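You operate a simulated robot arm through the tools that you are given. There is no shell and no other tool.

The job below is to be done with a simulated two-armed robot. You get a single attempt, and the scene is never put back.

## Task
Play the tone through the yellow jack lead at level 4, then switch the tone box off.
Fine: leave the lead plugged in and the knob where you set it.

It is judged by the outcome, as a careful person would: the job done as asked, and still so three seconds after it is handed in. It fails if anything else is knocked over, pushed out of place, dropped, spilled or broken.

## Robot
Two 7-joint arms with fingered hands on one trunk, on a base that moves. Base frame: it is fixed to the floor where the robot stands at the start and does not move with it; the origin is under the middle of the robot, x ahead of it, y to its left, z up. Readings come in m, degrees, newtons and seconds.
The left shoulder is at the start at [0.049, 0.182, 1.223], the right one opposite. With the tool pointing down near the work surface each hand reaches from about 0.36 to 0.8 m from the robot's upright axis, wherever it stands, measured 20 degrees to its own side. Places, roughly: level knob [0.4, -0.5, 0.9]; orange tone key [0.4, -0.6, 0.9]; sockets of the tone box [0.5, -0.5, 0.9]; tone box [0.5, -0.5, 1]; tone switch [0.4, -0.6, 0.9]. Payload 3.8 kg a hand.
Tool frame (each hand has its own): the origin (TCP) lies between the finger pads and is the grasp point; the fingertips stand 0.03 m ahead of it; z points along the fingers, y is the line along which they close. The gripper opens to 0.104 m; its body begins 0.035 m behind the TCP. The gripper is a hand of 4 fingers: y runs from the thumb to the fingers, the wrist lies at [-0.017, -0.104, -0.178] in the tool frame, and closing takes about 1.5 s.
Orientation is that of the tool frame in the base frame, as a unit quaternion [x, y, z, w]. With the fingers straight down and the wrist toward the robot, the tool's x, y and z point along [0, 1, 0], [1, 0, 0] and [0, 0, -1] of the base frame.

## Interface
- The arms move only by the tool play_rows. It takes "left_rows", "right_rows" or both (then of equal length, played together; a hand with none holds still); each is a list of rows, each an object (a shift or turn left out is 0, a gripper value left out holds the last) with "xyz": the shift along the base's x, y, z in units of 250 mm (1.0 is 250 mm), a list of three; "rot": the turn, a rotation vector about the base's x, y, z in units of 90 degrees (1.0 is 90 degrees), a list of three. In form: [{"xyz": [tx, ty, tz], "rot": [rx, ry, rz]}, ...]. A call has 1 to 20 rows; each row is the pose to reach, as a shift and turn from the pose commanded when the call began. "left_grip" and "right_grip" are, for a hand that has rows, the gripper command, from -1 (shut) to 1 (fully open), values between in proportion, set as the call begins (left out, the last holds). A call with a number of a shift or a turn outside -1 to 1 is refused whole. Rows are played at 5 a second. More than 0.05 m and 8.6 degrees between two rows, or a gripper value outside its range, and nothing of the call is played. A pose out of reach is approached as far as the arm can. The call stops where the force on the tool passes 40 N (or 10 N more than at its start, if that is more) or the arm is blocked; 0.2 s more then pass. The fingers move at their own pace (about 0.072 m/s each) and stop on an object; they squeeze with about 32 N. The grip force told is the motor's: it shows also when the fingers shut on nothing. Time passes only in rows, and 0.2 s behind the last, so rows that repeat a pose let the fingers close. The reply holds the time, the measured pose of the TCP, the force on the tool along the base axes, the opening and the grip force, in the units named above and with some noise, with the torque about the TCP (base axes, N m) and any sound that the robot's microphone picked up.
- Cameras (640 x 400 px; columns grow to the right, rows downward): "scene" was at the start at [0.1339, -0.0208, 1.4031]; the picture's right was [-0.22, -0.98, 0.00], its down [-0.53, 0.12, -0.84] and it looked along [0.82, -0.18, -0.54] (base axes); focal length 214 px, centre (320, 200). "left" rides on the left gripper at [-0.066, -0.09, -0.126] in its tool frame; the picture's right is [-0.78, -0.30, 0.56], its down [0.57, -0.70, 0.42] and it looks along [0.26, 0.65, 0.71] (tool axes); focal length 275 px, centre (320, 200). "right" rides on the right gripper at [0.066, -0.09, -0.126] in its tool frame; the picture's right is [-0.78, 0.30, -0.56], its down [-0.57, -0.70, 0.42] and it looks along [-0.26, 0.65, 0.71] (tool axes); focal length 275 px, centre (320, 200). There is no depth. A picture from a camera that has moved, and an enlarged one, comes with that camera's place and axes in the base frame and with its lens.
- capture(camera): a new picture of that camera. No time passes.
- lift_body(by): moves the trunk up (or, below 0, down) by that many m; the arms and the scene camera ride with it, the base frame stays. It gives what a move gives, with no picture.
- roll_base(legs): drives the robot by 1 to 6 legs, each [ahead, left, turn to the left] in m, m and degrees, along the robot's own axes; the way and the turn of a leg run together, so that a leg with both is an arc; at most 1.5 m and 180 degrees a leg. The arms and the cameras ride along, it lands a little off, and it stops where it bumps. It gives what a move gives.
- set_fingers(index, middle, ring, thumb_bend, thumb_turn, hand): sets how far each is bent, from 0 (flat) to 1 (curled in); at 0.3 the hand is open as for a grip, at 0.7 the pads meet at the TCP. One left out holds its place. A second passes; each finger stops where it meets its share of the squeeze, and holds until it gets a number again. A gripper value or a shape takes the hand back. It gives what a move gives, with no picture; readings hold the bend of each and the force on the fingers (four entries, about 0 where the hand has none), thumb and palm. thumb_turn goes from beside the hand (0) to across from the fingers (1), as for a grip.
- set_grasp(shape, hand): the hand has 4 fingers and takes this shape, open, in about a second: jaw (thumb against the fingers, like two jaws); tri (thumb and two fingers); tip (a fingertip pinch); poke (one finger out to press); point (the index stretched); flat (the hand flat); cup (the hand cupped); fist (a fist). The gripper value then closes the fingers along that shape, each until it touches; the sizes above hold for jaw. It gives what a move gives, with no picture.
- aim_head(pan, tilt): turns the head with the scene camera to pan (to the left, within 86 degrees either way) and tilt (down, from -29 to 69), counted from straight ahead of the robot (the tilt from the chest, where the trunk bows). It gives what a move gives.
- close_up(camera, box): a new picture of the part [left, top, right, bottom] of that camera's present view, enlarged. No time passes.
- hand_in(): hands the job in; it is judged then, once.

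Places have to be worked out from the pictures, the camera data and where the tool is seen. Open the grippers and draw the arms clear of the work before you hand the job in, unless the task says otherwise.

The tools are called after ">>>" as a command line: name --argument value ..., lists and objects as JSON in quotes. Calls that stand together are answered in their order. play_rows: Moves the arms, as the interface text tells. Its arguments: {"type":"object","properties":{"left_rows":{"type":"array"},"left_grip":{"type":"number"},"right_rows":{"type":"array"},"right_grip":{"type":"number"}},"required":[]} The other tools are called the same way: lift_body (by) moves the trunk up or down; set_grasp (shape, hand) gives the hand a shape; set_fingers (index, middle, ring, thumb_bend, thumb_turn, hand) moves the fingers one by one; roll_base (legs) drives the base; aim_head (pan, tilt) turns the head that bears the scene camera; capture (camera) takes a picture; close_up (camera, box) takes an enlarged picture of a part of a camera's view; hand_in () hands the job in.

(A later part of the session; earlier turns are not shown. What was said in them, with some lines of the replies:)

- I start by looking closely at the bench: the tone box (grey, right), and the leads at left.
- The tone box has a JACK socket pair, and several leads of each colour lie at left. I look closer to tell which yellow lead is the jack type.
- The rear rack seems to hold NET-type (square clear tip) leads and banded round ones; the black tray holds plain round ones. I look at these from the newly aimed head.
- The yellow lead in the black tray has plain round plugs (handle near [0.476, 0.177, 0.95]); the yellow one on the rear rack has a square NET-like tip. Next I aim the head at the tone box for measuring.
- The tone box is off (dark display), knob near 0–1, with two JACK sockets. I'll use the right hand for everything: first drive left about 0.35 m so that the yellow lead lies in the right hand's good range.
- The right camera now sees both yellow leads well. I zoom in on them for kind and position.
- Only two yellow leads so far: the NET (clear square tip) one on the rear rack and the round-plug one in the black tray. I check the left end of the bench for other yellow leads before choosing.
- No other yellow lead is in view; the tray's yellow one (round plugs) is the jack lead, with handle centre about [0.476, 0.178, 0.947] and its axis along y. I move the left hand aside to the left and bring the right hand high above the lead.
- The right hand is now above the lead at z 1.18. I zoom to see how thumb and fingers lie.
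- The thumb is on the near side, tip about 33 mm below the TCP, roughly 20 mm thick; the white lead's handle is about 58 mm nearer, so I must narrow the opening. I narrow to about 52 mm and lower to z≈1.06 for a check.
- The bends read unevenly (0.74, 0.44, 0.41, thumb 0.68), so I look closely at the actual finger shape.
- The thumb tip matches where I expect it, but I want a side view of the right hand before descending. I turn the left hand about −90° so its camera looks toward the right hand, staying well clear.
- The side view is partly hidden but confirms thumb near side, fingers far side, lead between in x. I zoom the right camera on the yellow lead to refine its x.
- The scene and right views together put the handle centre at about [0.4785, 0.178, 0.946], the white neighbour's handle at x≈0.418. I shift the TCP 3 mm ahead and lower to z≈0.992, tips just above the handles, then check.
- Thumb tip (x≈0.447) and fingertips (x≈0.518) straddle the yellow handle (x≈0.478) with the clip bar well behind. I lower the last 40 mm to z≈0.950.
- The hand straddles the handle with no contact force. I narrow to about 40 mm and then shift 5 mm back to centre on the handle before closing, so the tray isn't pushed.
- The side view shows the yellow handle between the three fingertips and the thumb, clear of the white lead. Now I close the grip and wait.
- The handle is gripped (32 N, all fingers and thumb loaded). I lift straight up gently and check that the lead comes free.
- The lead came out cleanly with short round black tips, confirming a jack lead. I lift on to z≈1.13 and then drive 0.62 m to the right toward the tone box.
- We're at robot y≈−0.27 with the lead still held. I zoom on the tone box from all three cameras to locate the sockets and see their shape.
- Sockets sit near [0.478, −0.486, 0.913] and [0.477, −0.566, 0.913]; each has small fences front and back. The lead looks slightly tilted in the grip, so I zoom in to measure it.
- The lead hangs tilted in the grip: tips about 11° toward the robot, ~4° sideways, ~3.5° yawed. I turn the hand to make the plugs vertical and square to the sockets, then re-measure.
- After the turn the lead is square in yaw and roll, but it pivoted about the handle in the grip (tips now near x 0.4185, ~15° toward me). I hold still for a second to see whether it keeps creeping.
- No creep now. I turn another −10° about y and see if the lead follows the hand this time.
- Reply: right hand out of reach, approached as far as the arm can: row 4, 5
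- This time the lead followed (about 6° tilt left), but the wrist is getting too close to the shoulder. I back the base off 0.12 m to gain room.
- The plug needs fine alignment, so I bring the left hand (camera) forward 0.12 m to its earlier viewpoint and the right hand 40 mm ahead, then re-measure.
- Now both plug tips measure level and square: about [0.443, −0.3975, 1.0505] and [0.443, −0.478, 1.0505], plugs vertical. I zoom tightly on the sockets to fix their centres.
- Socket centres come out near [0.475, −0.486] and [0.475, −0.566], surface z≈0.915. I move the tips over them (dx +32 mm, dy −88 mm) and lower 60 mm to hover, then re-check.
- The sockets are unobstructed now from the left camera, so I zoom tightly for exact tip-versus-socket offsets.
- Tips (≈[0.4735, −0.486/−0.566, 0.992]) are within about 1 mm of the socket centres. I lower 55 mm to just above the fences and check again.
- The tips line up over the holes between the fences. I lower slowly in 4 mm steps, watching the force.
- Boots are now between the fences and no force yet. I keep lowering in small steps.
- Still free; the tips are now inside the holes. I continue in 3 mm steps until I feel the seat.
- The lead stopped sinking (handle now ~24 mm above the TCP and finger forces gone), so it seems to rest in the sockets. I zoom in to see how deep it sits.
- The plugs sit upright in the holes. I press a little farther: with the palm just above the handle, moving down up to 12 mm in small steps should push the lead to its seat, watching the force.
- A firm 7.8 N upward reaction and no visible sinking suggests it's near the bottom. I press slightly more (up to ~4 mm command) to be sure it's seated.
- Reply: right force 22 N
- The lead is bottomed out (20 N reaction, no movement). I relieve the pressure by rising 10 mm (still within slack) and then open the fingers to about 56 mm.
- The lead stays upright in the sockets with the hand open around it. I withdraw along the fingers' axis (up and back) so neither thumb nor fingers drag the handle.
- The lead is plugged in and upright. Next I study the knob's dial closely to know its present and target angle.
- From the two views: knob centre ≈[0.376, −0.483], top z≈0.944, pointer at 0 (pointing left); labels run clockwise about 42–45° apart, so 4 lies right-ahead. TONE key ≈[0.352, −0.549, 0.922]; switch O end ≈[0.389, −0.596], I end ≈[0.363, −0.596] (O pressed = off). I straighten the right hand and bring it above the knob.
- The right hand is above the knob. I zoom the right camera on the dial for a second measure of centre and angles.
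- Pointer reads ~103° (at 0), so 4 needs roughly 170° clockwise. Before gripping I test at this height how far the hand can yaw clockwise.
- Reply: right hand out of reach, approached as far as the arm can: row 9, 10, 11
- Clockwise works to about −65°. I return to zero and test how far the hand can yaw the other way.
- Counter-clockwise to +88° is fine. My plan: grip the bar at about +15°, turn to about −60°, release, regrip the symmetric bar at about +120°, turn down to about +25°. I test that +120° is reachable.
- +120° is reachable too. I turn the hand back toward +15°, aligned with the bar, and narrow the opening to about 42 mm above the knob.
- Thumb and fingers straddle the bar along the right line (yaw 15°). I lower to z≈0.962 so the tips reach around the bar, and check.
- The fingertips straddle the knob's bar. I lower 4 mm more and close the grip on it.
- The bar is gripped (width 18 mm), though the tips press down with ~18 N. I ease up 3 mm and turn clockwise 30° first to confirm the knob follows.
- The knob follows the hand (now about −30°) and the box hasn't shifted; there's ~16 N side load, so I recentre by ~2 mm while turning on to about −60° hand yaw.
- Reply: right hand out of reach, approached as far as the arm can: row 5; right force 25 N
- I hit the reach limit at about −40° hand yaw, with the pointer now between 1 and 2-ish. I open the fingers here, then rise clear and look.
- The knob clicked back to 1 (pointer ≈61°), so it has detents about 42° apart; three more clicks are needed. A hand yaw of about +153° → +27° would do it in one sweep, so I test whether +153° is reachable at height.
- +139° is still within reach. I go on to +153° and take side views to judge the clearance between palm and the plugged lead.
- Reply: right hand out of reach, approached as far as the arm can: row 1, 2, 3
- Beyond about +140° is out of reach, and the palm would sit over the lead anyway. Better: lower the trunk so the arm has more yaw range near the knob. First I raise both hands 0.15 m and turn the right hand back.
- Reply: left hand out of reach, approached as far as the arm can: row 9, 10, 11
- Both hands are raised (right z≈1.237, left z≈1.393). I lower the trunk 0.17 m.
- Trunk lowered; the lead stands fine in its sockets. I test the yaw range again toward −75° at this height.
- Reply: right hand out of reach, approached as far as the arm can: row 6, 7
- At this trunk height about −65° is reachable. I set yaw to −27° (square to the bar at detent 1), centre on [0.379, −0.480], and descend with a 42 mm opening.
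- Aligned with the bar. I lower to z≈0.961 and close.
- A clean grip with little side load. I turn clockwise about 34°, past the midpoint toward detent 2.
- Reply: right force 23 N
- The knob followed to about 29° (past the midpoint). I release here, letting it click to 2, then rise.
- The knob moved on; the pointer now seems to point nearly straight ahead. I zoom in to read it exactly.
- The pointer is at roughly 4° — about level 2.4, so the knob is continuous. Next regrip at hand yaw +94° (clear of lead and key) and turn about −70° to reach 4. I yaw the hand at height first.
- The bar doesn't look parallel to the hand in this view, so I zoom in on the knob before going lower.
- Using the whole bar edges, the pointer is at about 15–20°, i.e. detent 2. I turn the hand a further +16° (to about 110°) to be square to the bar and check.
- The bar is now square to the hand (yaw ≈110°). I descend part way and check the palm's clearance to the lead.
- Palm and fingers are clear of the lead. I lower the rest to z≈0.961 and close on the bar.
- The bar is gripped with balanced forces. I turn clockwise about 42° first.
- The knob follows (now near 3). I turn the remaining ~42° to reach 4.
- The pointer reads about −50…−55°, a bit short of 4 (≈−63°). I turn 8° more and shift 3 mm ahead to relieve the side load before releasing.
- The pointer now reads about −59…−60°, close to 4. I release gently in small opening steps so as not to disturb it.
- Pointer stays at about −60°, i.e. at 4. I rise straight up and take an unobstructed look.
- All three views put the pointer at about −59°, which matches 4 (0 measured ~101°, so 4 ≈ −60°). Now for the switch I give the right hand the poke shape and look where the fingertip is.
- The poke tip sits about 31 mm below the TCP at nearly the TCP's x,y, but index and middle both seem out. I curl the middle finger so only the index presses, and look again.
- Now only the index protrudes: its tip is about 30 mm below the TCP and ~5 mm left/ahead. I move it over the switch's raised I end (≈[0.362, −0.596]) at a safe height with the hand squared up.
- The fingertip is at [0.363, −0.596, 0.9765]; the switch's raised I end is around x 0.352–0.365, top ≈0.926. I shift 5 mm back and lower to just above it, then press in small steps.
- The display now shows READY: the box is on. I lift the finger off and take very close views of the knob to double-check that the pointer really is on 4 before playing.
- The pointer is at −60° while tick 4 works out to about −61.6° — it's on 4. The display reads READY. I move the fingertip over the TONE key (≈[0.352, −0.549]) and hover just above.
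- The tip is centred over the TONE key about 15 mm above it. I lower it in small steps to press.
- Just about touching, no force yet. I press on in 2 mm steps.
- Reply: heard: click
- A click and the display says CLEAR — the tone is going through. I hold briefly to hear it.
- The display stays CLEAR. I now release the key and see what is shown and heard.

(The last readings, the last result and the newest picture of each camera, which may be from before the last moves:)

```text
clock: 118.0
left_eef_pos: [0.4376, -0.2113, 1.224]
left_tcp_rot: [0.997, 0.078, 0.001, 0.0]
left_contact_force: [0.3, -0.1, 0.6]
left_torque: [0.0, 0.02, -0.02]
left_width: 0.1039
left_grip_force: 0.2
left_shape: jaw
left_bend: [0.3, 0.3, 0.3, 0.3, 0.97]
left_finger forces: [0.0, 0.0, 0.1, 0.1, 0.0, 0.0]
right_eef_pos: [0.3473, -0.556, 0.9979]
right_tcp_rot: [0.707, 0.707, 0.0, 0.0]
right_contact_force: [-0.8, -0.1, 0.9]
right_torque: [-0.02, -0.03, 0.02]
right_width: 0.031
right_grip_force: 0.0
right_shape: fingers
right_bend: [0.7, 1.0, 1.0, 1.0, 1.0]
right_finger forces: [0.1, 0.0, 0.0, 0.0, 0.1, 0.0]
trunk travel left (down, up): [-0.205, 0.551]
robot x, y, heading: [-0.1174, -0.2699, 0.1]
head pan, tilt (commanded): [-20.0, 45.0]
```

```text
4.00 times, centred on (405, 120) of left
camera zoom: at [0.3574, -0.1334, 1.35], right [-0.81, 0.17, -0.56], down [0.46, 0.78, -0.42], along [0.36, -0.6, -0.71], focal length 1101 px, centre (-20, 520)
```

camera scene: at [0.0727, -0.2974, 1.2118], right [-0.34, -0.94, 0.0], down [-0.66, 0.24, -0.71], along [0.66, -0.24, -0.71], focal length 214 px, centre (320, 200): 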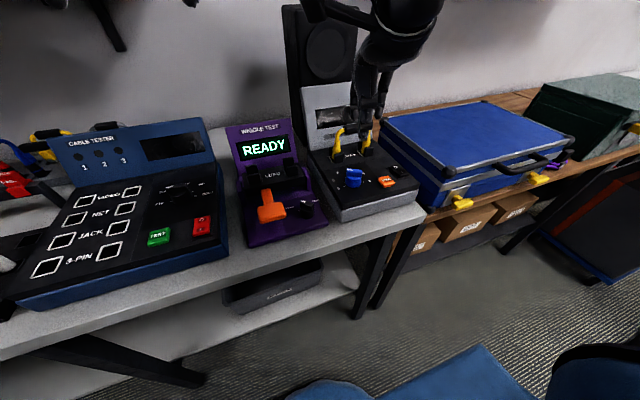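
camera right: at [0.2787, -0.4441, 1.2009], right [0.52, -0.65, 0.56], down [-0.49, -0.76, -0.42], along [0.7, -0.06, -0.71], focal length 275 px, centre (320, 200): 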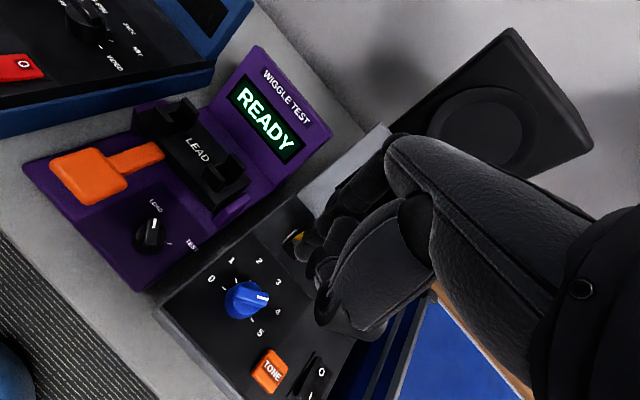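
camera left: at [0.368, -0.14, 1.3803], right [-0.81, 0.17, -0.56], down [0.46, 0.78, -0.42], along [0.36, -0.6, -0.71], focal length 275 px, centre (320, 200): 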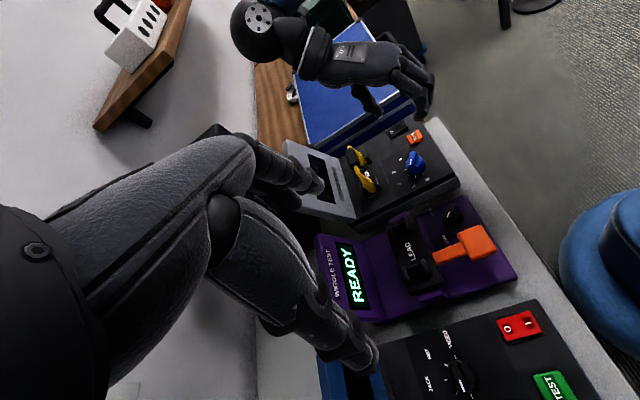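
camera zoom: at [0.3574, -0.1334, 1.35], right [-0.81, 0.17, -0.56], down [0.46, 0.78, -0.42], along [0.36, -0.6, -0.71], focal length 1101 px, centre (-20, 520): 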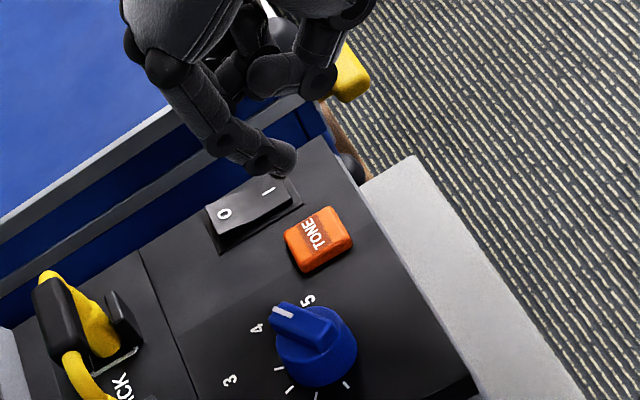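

The display still reads CLEAR: the tone has been played through the yellow lead at 4. Now I move the fingertip over the switch's raised O end (≈[0.393, −0.596]) to switch off.

>>> play_rows --right_rows '[{"xyz": [0.05, -0.06, 0.02]}, {"xyz": [0.1, -0.12, 0.02]}, {"xyz": [0.161, -0.184, 0]}, {"xyz": [0.161, -0.184, -0.06]}, {"xyz": [0.161, -0.184, -0.12]}, {"xyz": [0.161, -0.184, -0.12]}]'

>>> close_up --camera "scene" --box '[340, 90, 440, 200]'

>>> close_up --camera "left" --box '[360, 60, 450, 160]'

```text
clock: 119.4
left_eef_pos: [0.4388, -0.2121, 1.2241]
left_tcp_rot: [0.997, 0.079, 0.0, 0.0]
left_contact_force: [0.4, 0.5, 0.2]
left_torque: [0.03, -0.02, 0.01]
left_width: 0.1039
left_grip_force: 0.0
left_shape: jaw
left_bend: [0.3, 0.3, 0.3, 0.3, 0.97]
left_finger forces: [0.1, 0.1, 0.1, 0.1, 0.1, 0.0]
right_eef_pos: [0.3883, -0.6016, 0.9697]
right_tcp_rot: [0.707, 0.707, 0.0, 0.0]
right_contact_force: [-0.8, -0.8, 0.6]
right_torque: [0.0, 0.01, -0.03]
right_width: 0.0307
right_grip_force: 0.0
right_shape: fingers
right_bend: [0.7, 1.0, 1.0, 1.0, 1.0]
right_finger forces: [0.1, 0.0, 0.0, 0.0, 0.1, 0.0]
trunk travel left (down, up): [-0.205, 0.551]
robot x, y, heading: [-0.1173, -0.2659, 0.1]
head pan, tilt (commanded): [-20.0, 45.0]
```

```text
3.64 times, centred on (390, 145) of scene
camera zoom: at [0.0732, -0.2974, 1.2116], right [-0.34, -0.94, 0.0], down [-0.66, 0.24, -0.71], along [0.66, -0.24, -0.71], focal length 780 px, centre (66, 400)
```

zoom: 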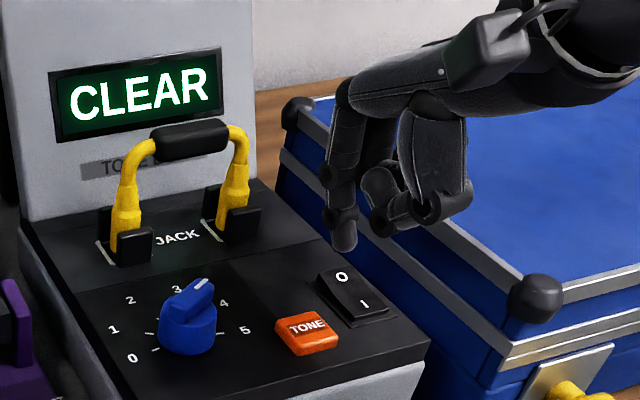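

```text
4.00 times, centred on (405, 110) of left
camera zoom: at [0.3576, -0.1335, 1.3499], right [-0.81, 0.17, -0.56], down [0.46, 0.78, -0.42], along [0.36, -0.6, -0.71], focal length 1101 px, centre (-20, 560)
```

zoom: 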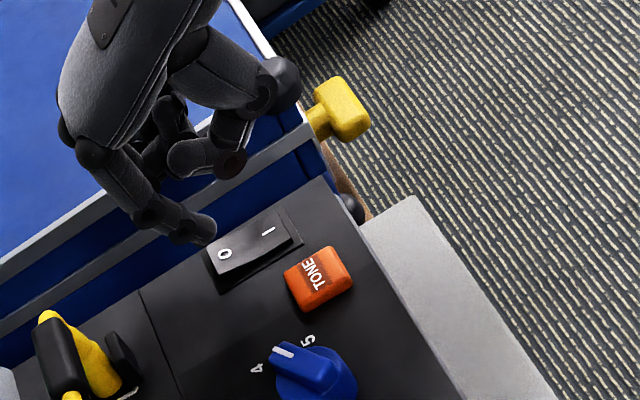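

The fingertip is above the O end. I press down in 2.5 mm steps.

>>> play_rows --right_rows '[{"xyz": [0, 0, -0.012]}, {"xyz": [0, 0, -0.024]}, {"xyz": [0, 0, -0.036]}, {"xyz": [0, 0, -0.048]}, {"xyz": [0, 0, -0.06]}, {"xyz": [0, 0, -0.072]}, {"xyz": [0, 0, -0.08]}]'

>>> close_up --camera "scene" --box '[340, 90, 440, 200]'

>>> close_up --camera "left" --box '[360, 60, 450, 160]'

```text
clock: 121.0
left_eef_pos: [0.4383, -0.2121, 1.2225]
left_tcp_rot: [0.997, 0.079, 0.0, 0.0]
left_contact_force: [-0.7, -0.8, 0.5]
left_torque: [0.0, 0.02, 0.04]
left_width: 0.1035
left_grip_force: 0.0
left_shape: jaw
left_bend: [0.3, 0.3, 0.3, 0.3, 0.97]
left_finger forces: [0.0, 0.0, 0.0, 0.0, 0.0, 0.1]
right_eef_pos: [0.3875, -0.6007, 0.9485]
right_tcp_rot: [0.707, 0.707, 0.0, -0.001]
right_contact_force: [-0.5, -0.5, -0.2]
right_torque: [0.02, -0.02, 0.01]
right_width: 0.0307
right_grip_force: 0.1
right_shape: fingers
right_bend: [0.7, 1.0, 1.0, 1.0, 1.0]
right_finger forces: [0.1, 0.0, 0.0, 0.0, 0.1, 0.1]
trunk travel left (down, up): [-0.205, 0.551]
robot x, y, heading: [-0.1159, -0.2651, -0.0]
head pan, tilt (commanded): [-20.0, 45.0]
```

```text
3.64 times, centred on (390, 145) of scene
camera zoom: at [0.0734, -0.2975, 1.2115], right [-0.34, -0.94, 0.0], down [-0.66, 0.24, -0.71], along [0.66, -0.24, -0.71], focal length 780 px, centre (66, 400)
```

zoom: 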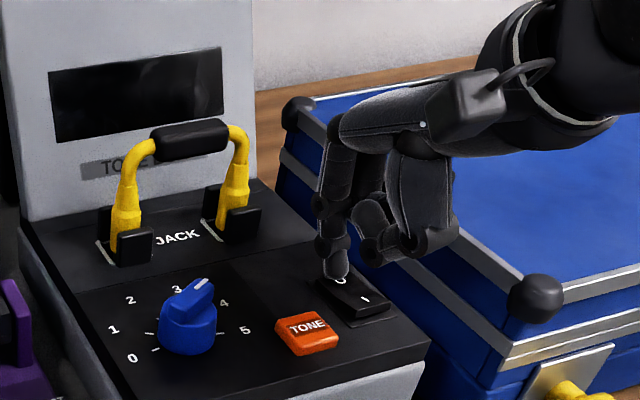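

```text
4.00 times, centred on (405, 110) of left
camera zoom: at [0.3579, -0.1337, 1.3497], right [-0.81, 0.17, -0.56], down [0.46, 0.78, -0.42], along [0.36, -0.6, -0.71], focal length 1101 px, centre (-20, 560)
```

zoom: 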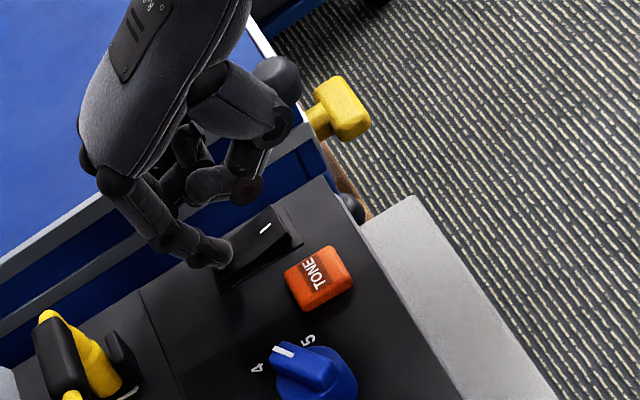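

The display went dark: the box is off, with the knob at 4 and the lead in place. I lift the right hand clear.

>>> play_rows --right_rows '[{"xyz": [0, 0, 0.08]}, {"xyz": [0, 0, 0.18]}, {"xyz": [-0.05, 0, 0.3]}, {"xyz": [-0.1, 0, 0.42]}, {"xyz": [-0.18, 0, 0.54]}, {"xyz": [-0.28, 0.02, 0.62]}]'

>>> set_grasp --hand "right" --shape "jaw"

>>> roll_base --legs '[[-0.25, 0, 0]]'

>>> capture --camera "scene"

>>> close_up --camera "scene" --box '[270, 80, 420, 180]'

```text
clock: 122.4
left_eef_pos: [0.4388, -0.2112, 1.2242]
left_tcp_rot: [0.997, 0.079, 0.0, 0.0]
left_contact_force: [-0.4, -0.5, -0.5]
left_torque: [-0.01, 0.01, 0.0]
left_width: 0.1037
left_grip_force: 0.1
left_shape: jaw
left_bend: [0.3, 0.3, 0.3, 0.3, 0.97]
left_finger forces: [0.1, 0.0, 0.1, 0.1, 0.0, 0.0]
right_eef_pos: [0.3147, -0.596, 1.1042]
right_tcp_rot: [0.707, 0.707, 0.001, 0.0]
right_contact_force: [-0.2, 0.2, -0.6]
right_torque: [-0.04, -0.04, -0.02]
right_width: 0.0307
right_grip_force: 0.0
right_shape: fingers
right_bend: [0.7, 1.0, 1.0, 1.0, 1.0]
right_finger forces: [0.1, 0.0, 0.1, 0.1, 0.0, 0.0]
trunk travel left (down, up): [-0.205, 0.551]
robot x, y, heading: [-0.1208, -0.2626, -0.1]
head pan, tilt (commanded): [-20.0, 45.0]
```

```text
clock: 123.3
left_eef_pos: [0.4398, -0.2118, 1.2228]
left_tcp_rot: [0.997, 0.079, 0.0, 0.0]
left_contact_force: [-0.2, 0.6, 0.5]
left_torque: [0.01, 0.01, -0.03]
left_width: 0.1036
left_grip_force: 0.0
left_shape: jaw
left_bend: [0.3, 0.3, 0.3, 0.3, 0.97]
left_finger forces: [0.0, 0.0, 0.0, 0.0, 0.1, 0.1]
right_eef_pos: [0.3172, -0.5972, 1.1032]
right_tcp_rot: [0.707, 0.707, 0.0, 0.0]
right_contact_force: [0.2, 0.3, -0.3]
right_torque: [0.02, 0.0, 0.0]
right_width: 0.1037
right_grip_force: 0.1
right_shape: jaw
right_bend: [0.3, 0.3, 0.3, 0.3, 0.97]
right_finger forces: [0.0, 0.0, 0.1, 0.0, 0.0, 0.0]
trunk travel left (down, up): [-0.205, 0.551]
robot x, y, heading: [-0.1182, -0.2706, -0.0]
head pan, tilt (commanded): [-20.0, 45.0]
```

```text
clock: 125.1
left_eef_pos: [0.1872, -0.2114, 1.2249]
left_tcp_rot: [0.997, 0.079, 0.0, 0.0]
left_contact_force: [0.3, 0.1, 0.5]
left_torque: [-0.01, -0.05, -0.01]
left_width: 0.1035
left_grip_force: 0.0
left_shape: jaw
left_bend: [0.3, 0.3, 0.3, 0.3, 0.97]
left_finger forces: [0.0, 0.1, 0.0, 0.1, 0.1, 0.0]
right_eef_pos: [0.0659, -0.5978, 1.105]
right_tcp_rot: [0.706, 0.708, 0.0, 0.0]
right_contact_force: [-0.6, 0.2, 1.1]
right_torque: [0.03, -0.05, -0.04]
right_width: 0.1036
right_grip_force: 0.0
right_shape: jaw
right_bend: [0.3, 0.3, 0.3, 0.3, 0.97]
right_finger forces: [0.0, 0.1, 0.1, 0.0, 0.1, 0.0]
trunk travel left (down, up): [-0.205, 0.551]
robot x, y, heading: [-0.3661, -0.2651, -0.2]
head pan, tilt (commanded): [-20.0, 45.0]
```

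```text
taken
camera scene: at [-0.1777, -0.2971, 1.2118], right [-0.34, -0.94, 0.0], down [-0.66, 0.24, -0.71], along [0.66, -0.24, -0.71], focal length 214 px, centre (320, 200)
```

scene: 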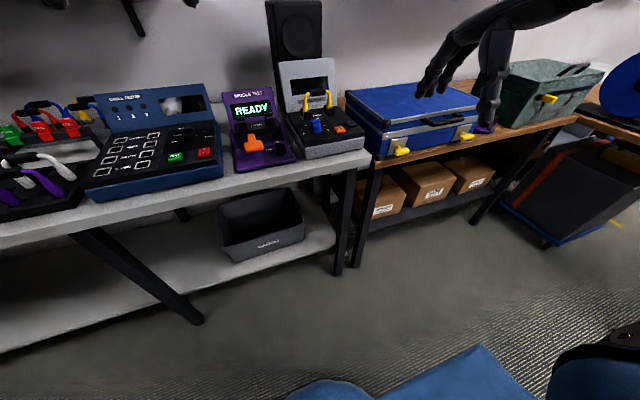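

```text
4.00 times, centred on (345, 130) of scene
camera zoom: at [-0.1777, -0.2971, 1.2118], right [-0.34, -0.94, 0.0], down [-0.66, 0.24, -0.71], along [0.66, -0.24, -0.71], focal length 858 px, centre (220, 480)
```

zoom: 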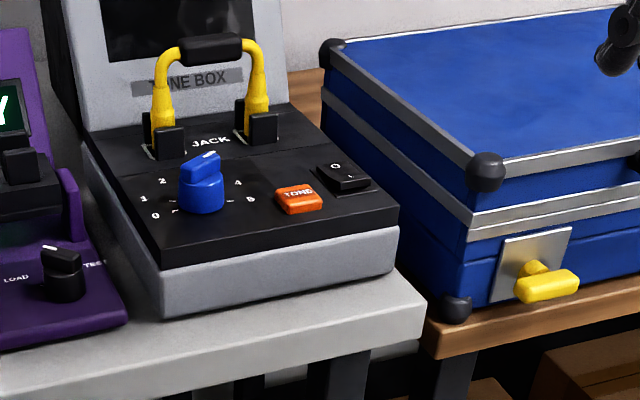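

Both hands are open and well clear, the tone box is off with the lead plugged in and the knob at 4, and nothing else has moved. I hand the job in.

>>> hand_in

```text
The job is handed in.
```

The tone played through the yellow jack lead with the knob at 4, and the tone box is now switched off. The job has been handed in.

- **Lead:** there were two yellow leads. I used the one from the black tray with round jack plugs; the other, on the rear rack, had square NET-type plugs. It is still plugged into the tone box.
- **Level:** the knob points at 4, about 1.5° from the mark by my camera measurements. The box shows no level reading, so this rests on the pictures.
- **Tone:** with the box on, pressing the TONE key changed its display from READY to CLEAR. The microphone picked up only a click and no audible tone, so CLEAR is the evidence that it played.
- **Off:** pressing the O end of the switch turned the display dark.

I saw nothing else moved or knocked over. Both hands are open and the robot is backed away from the bench.
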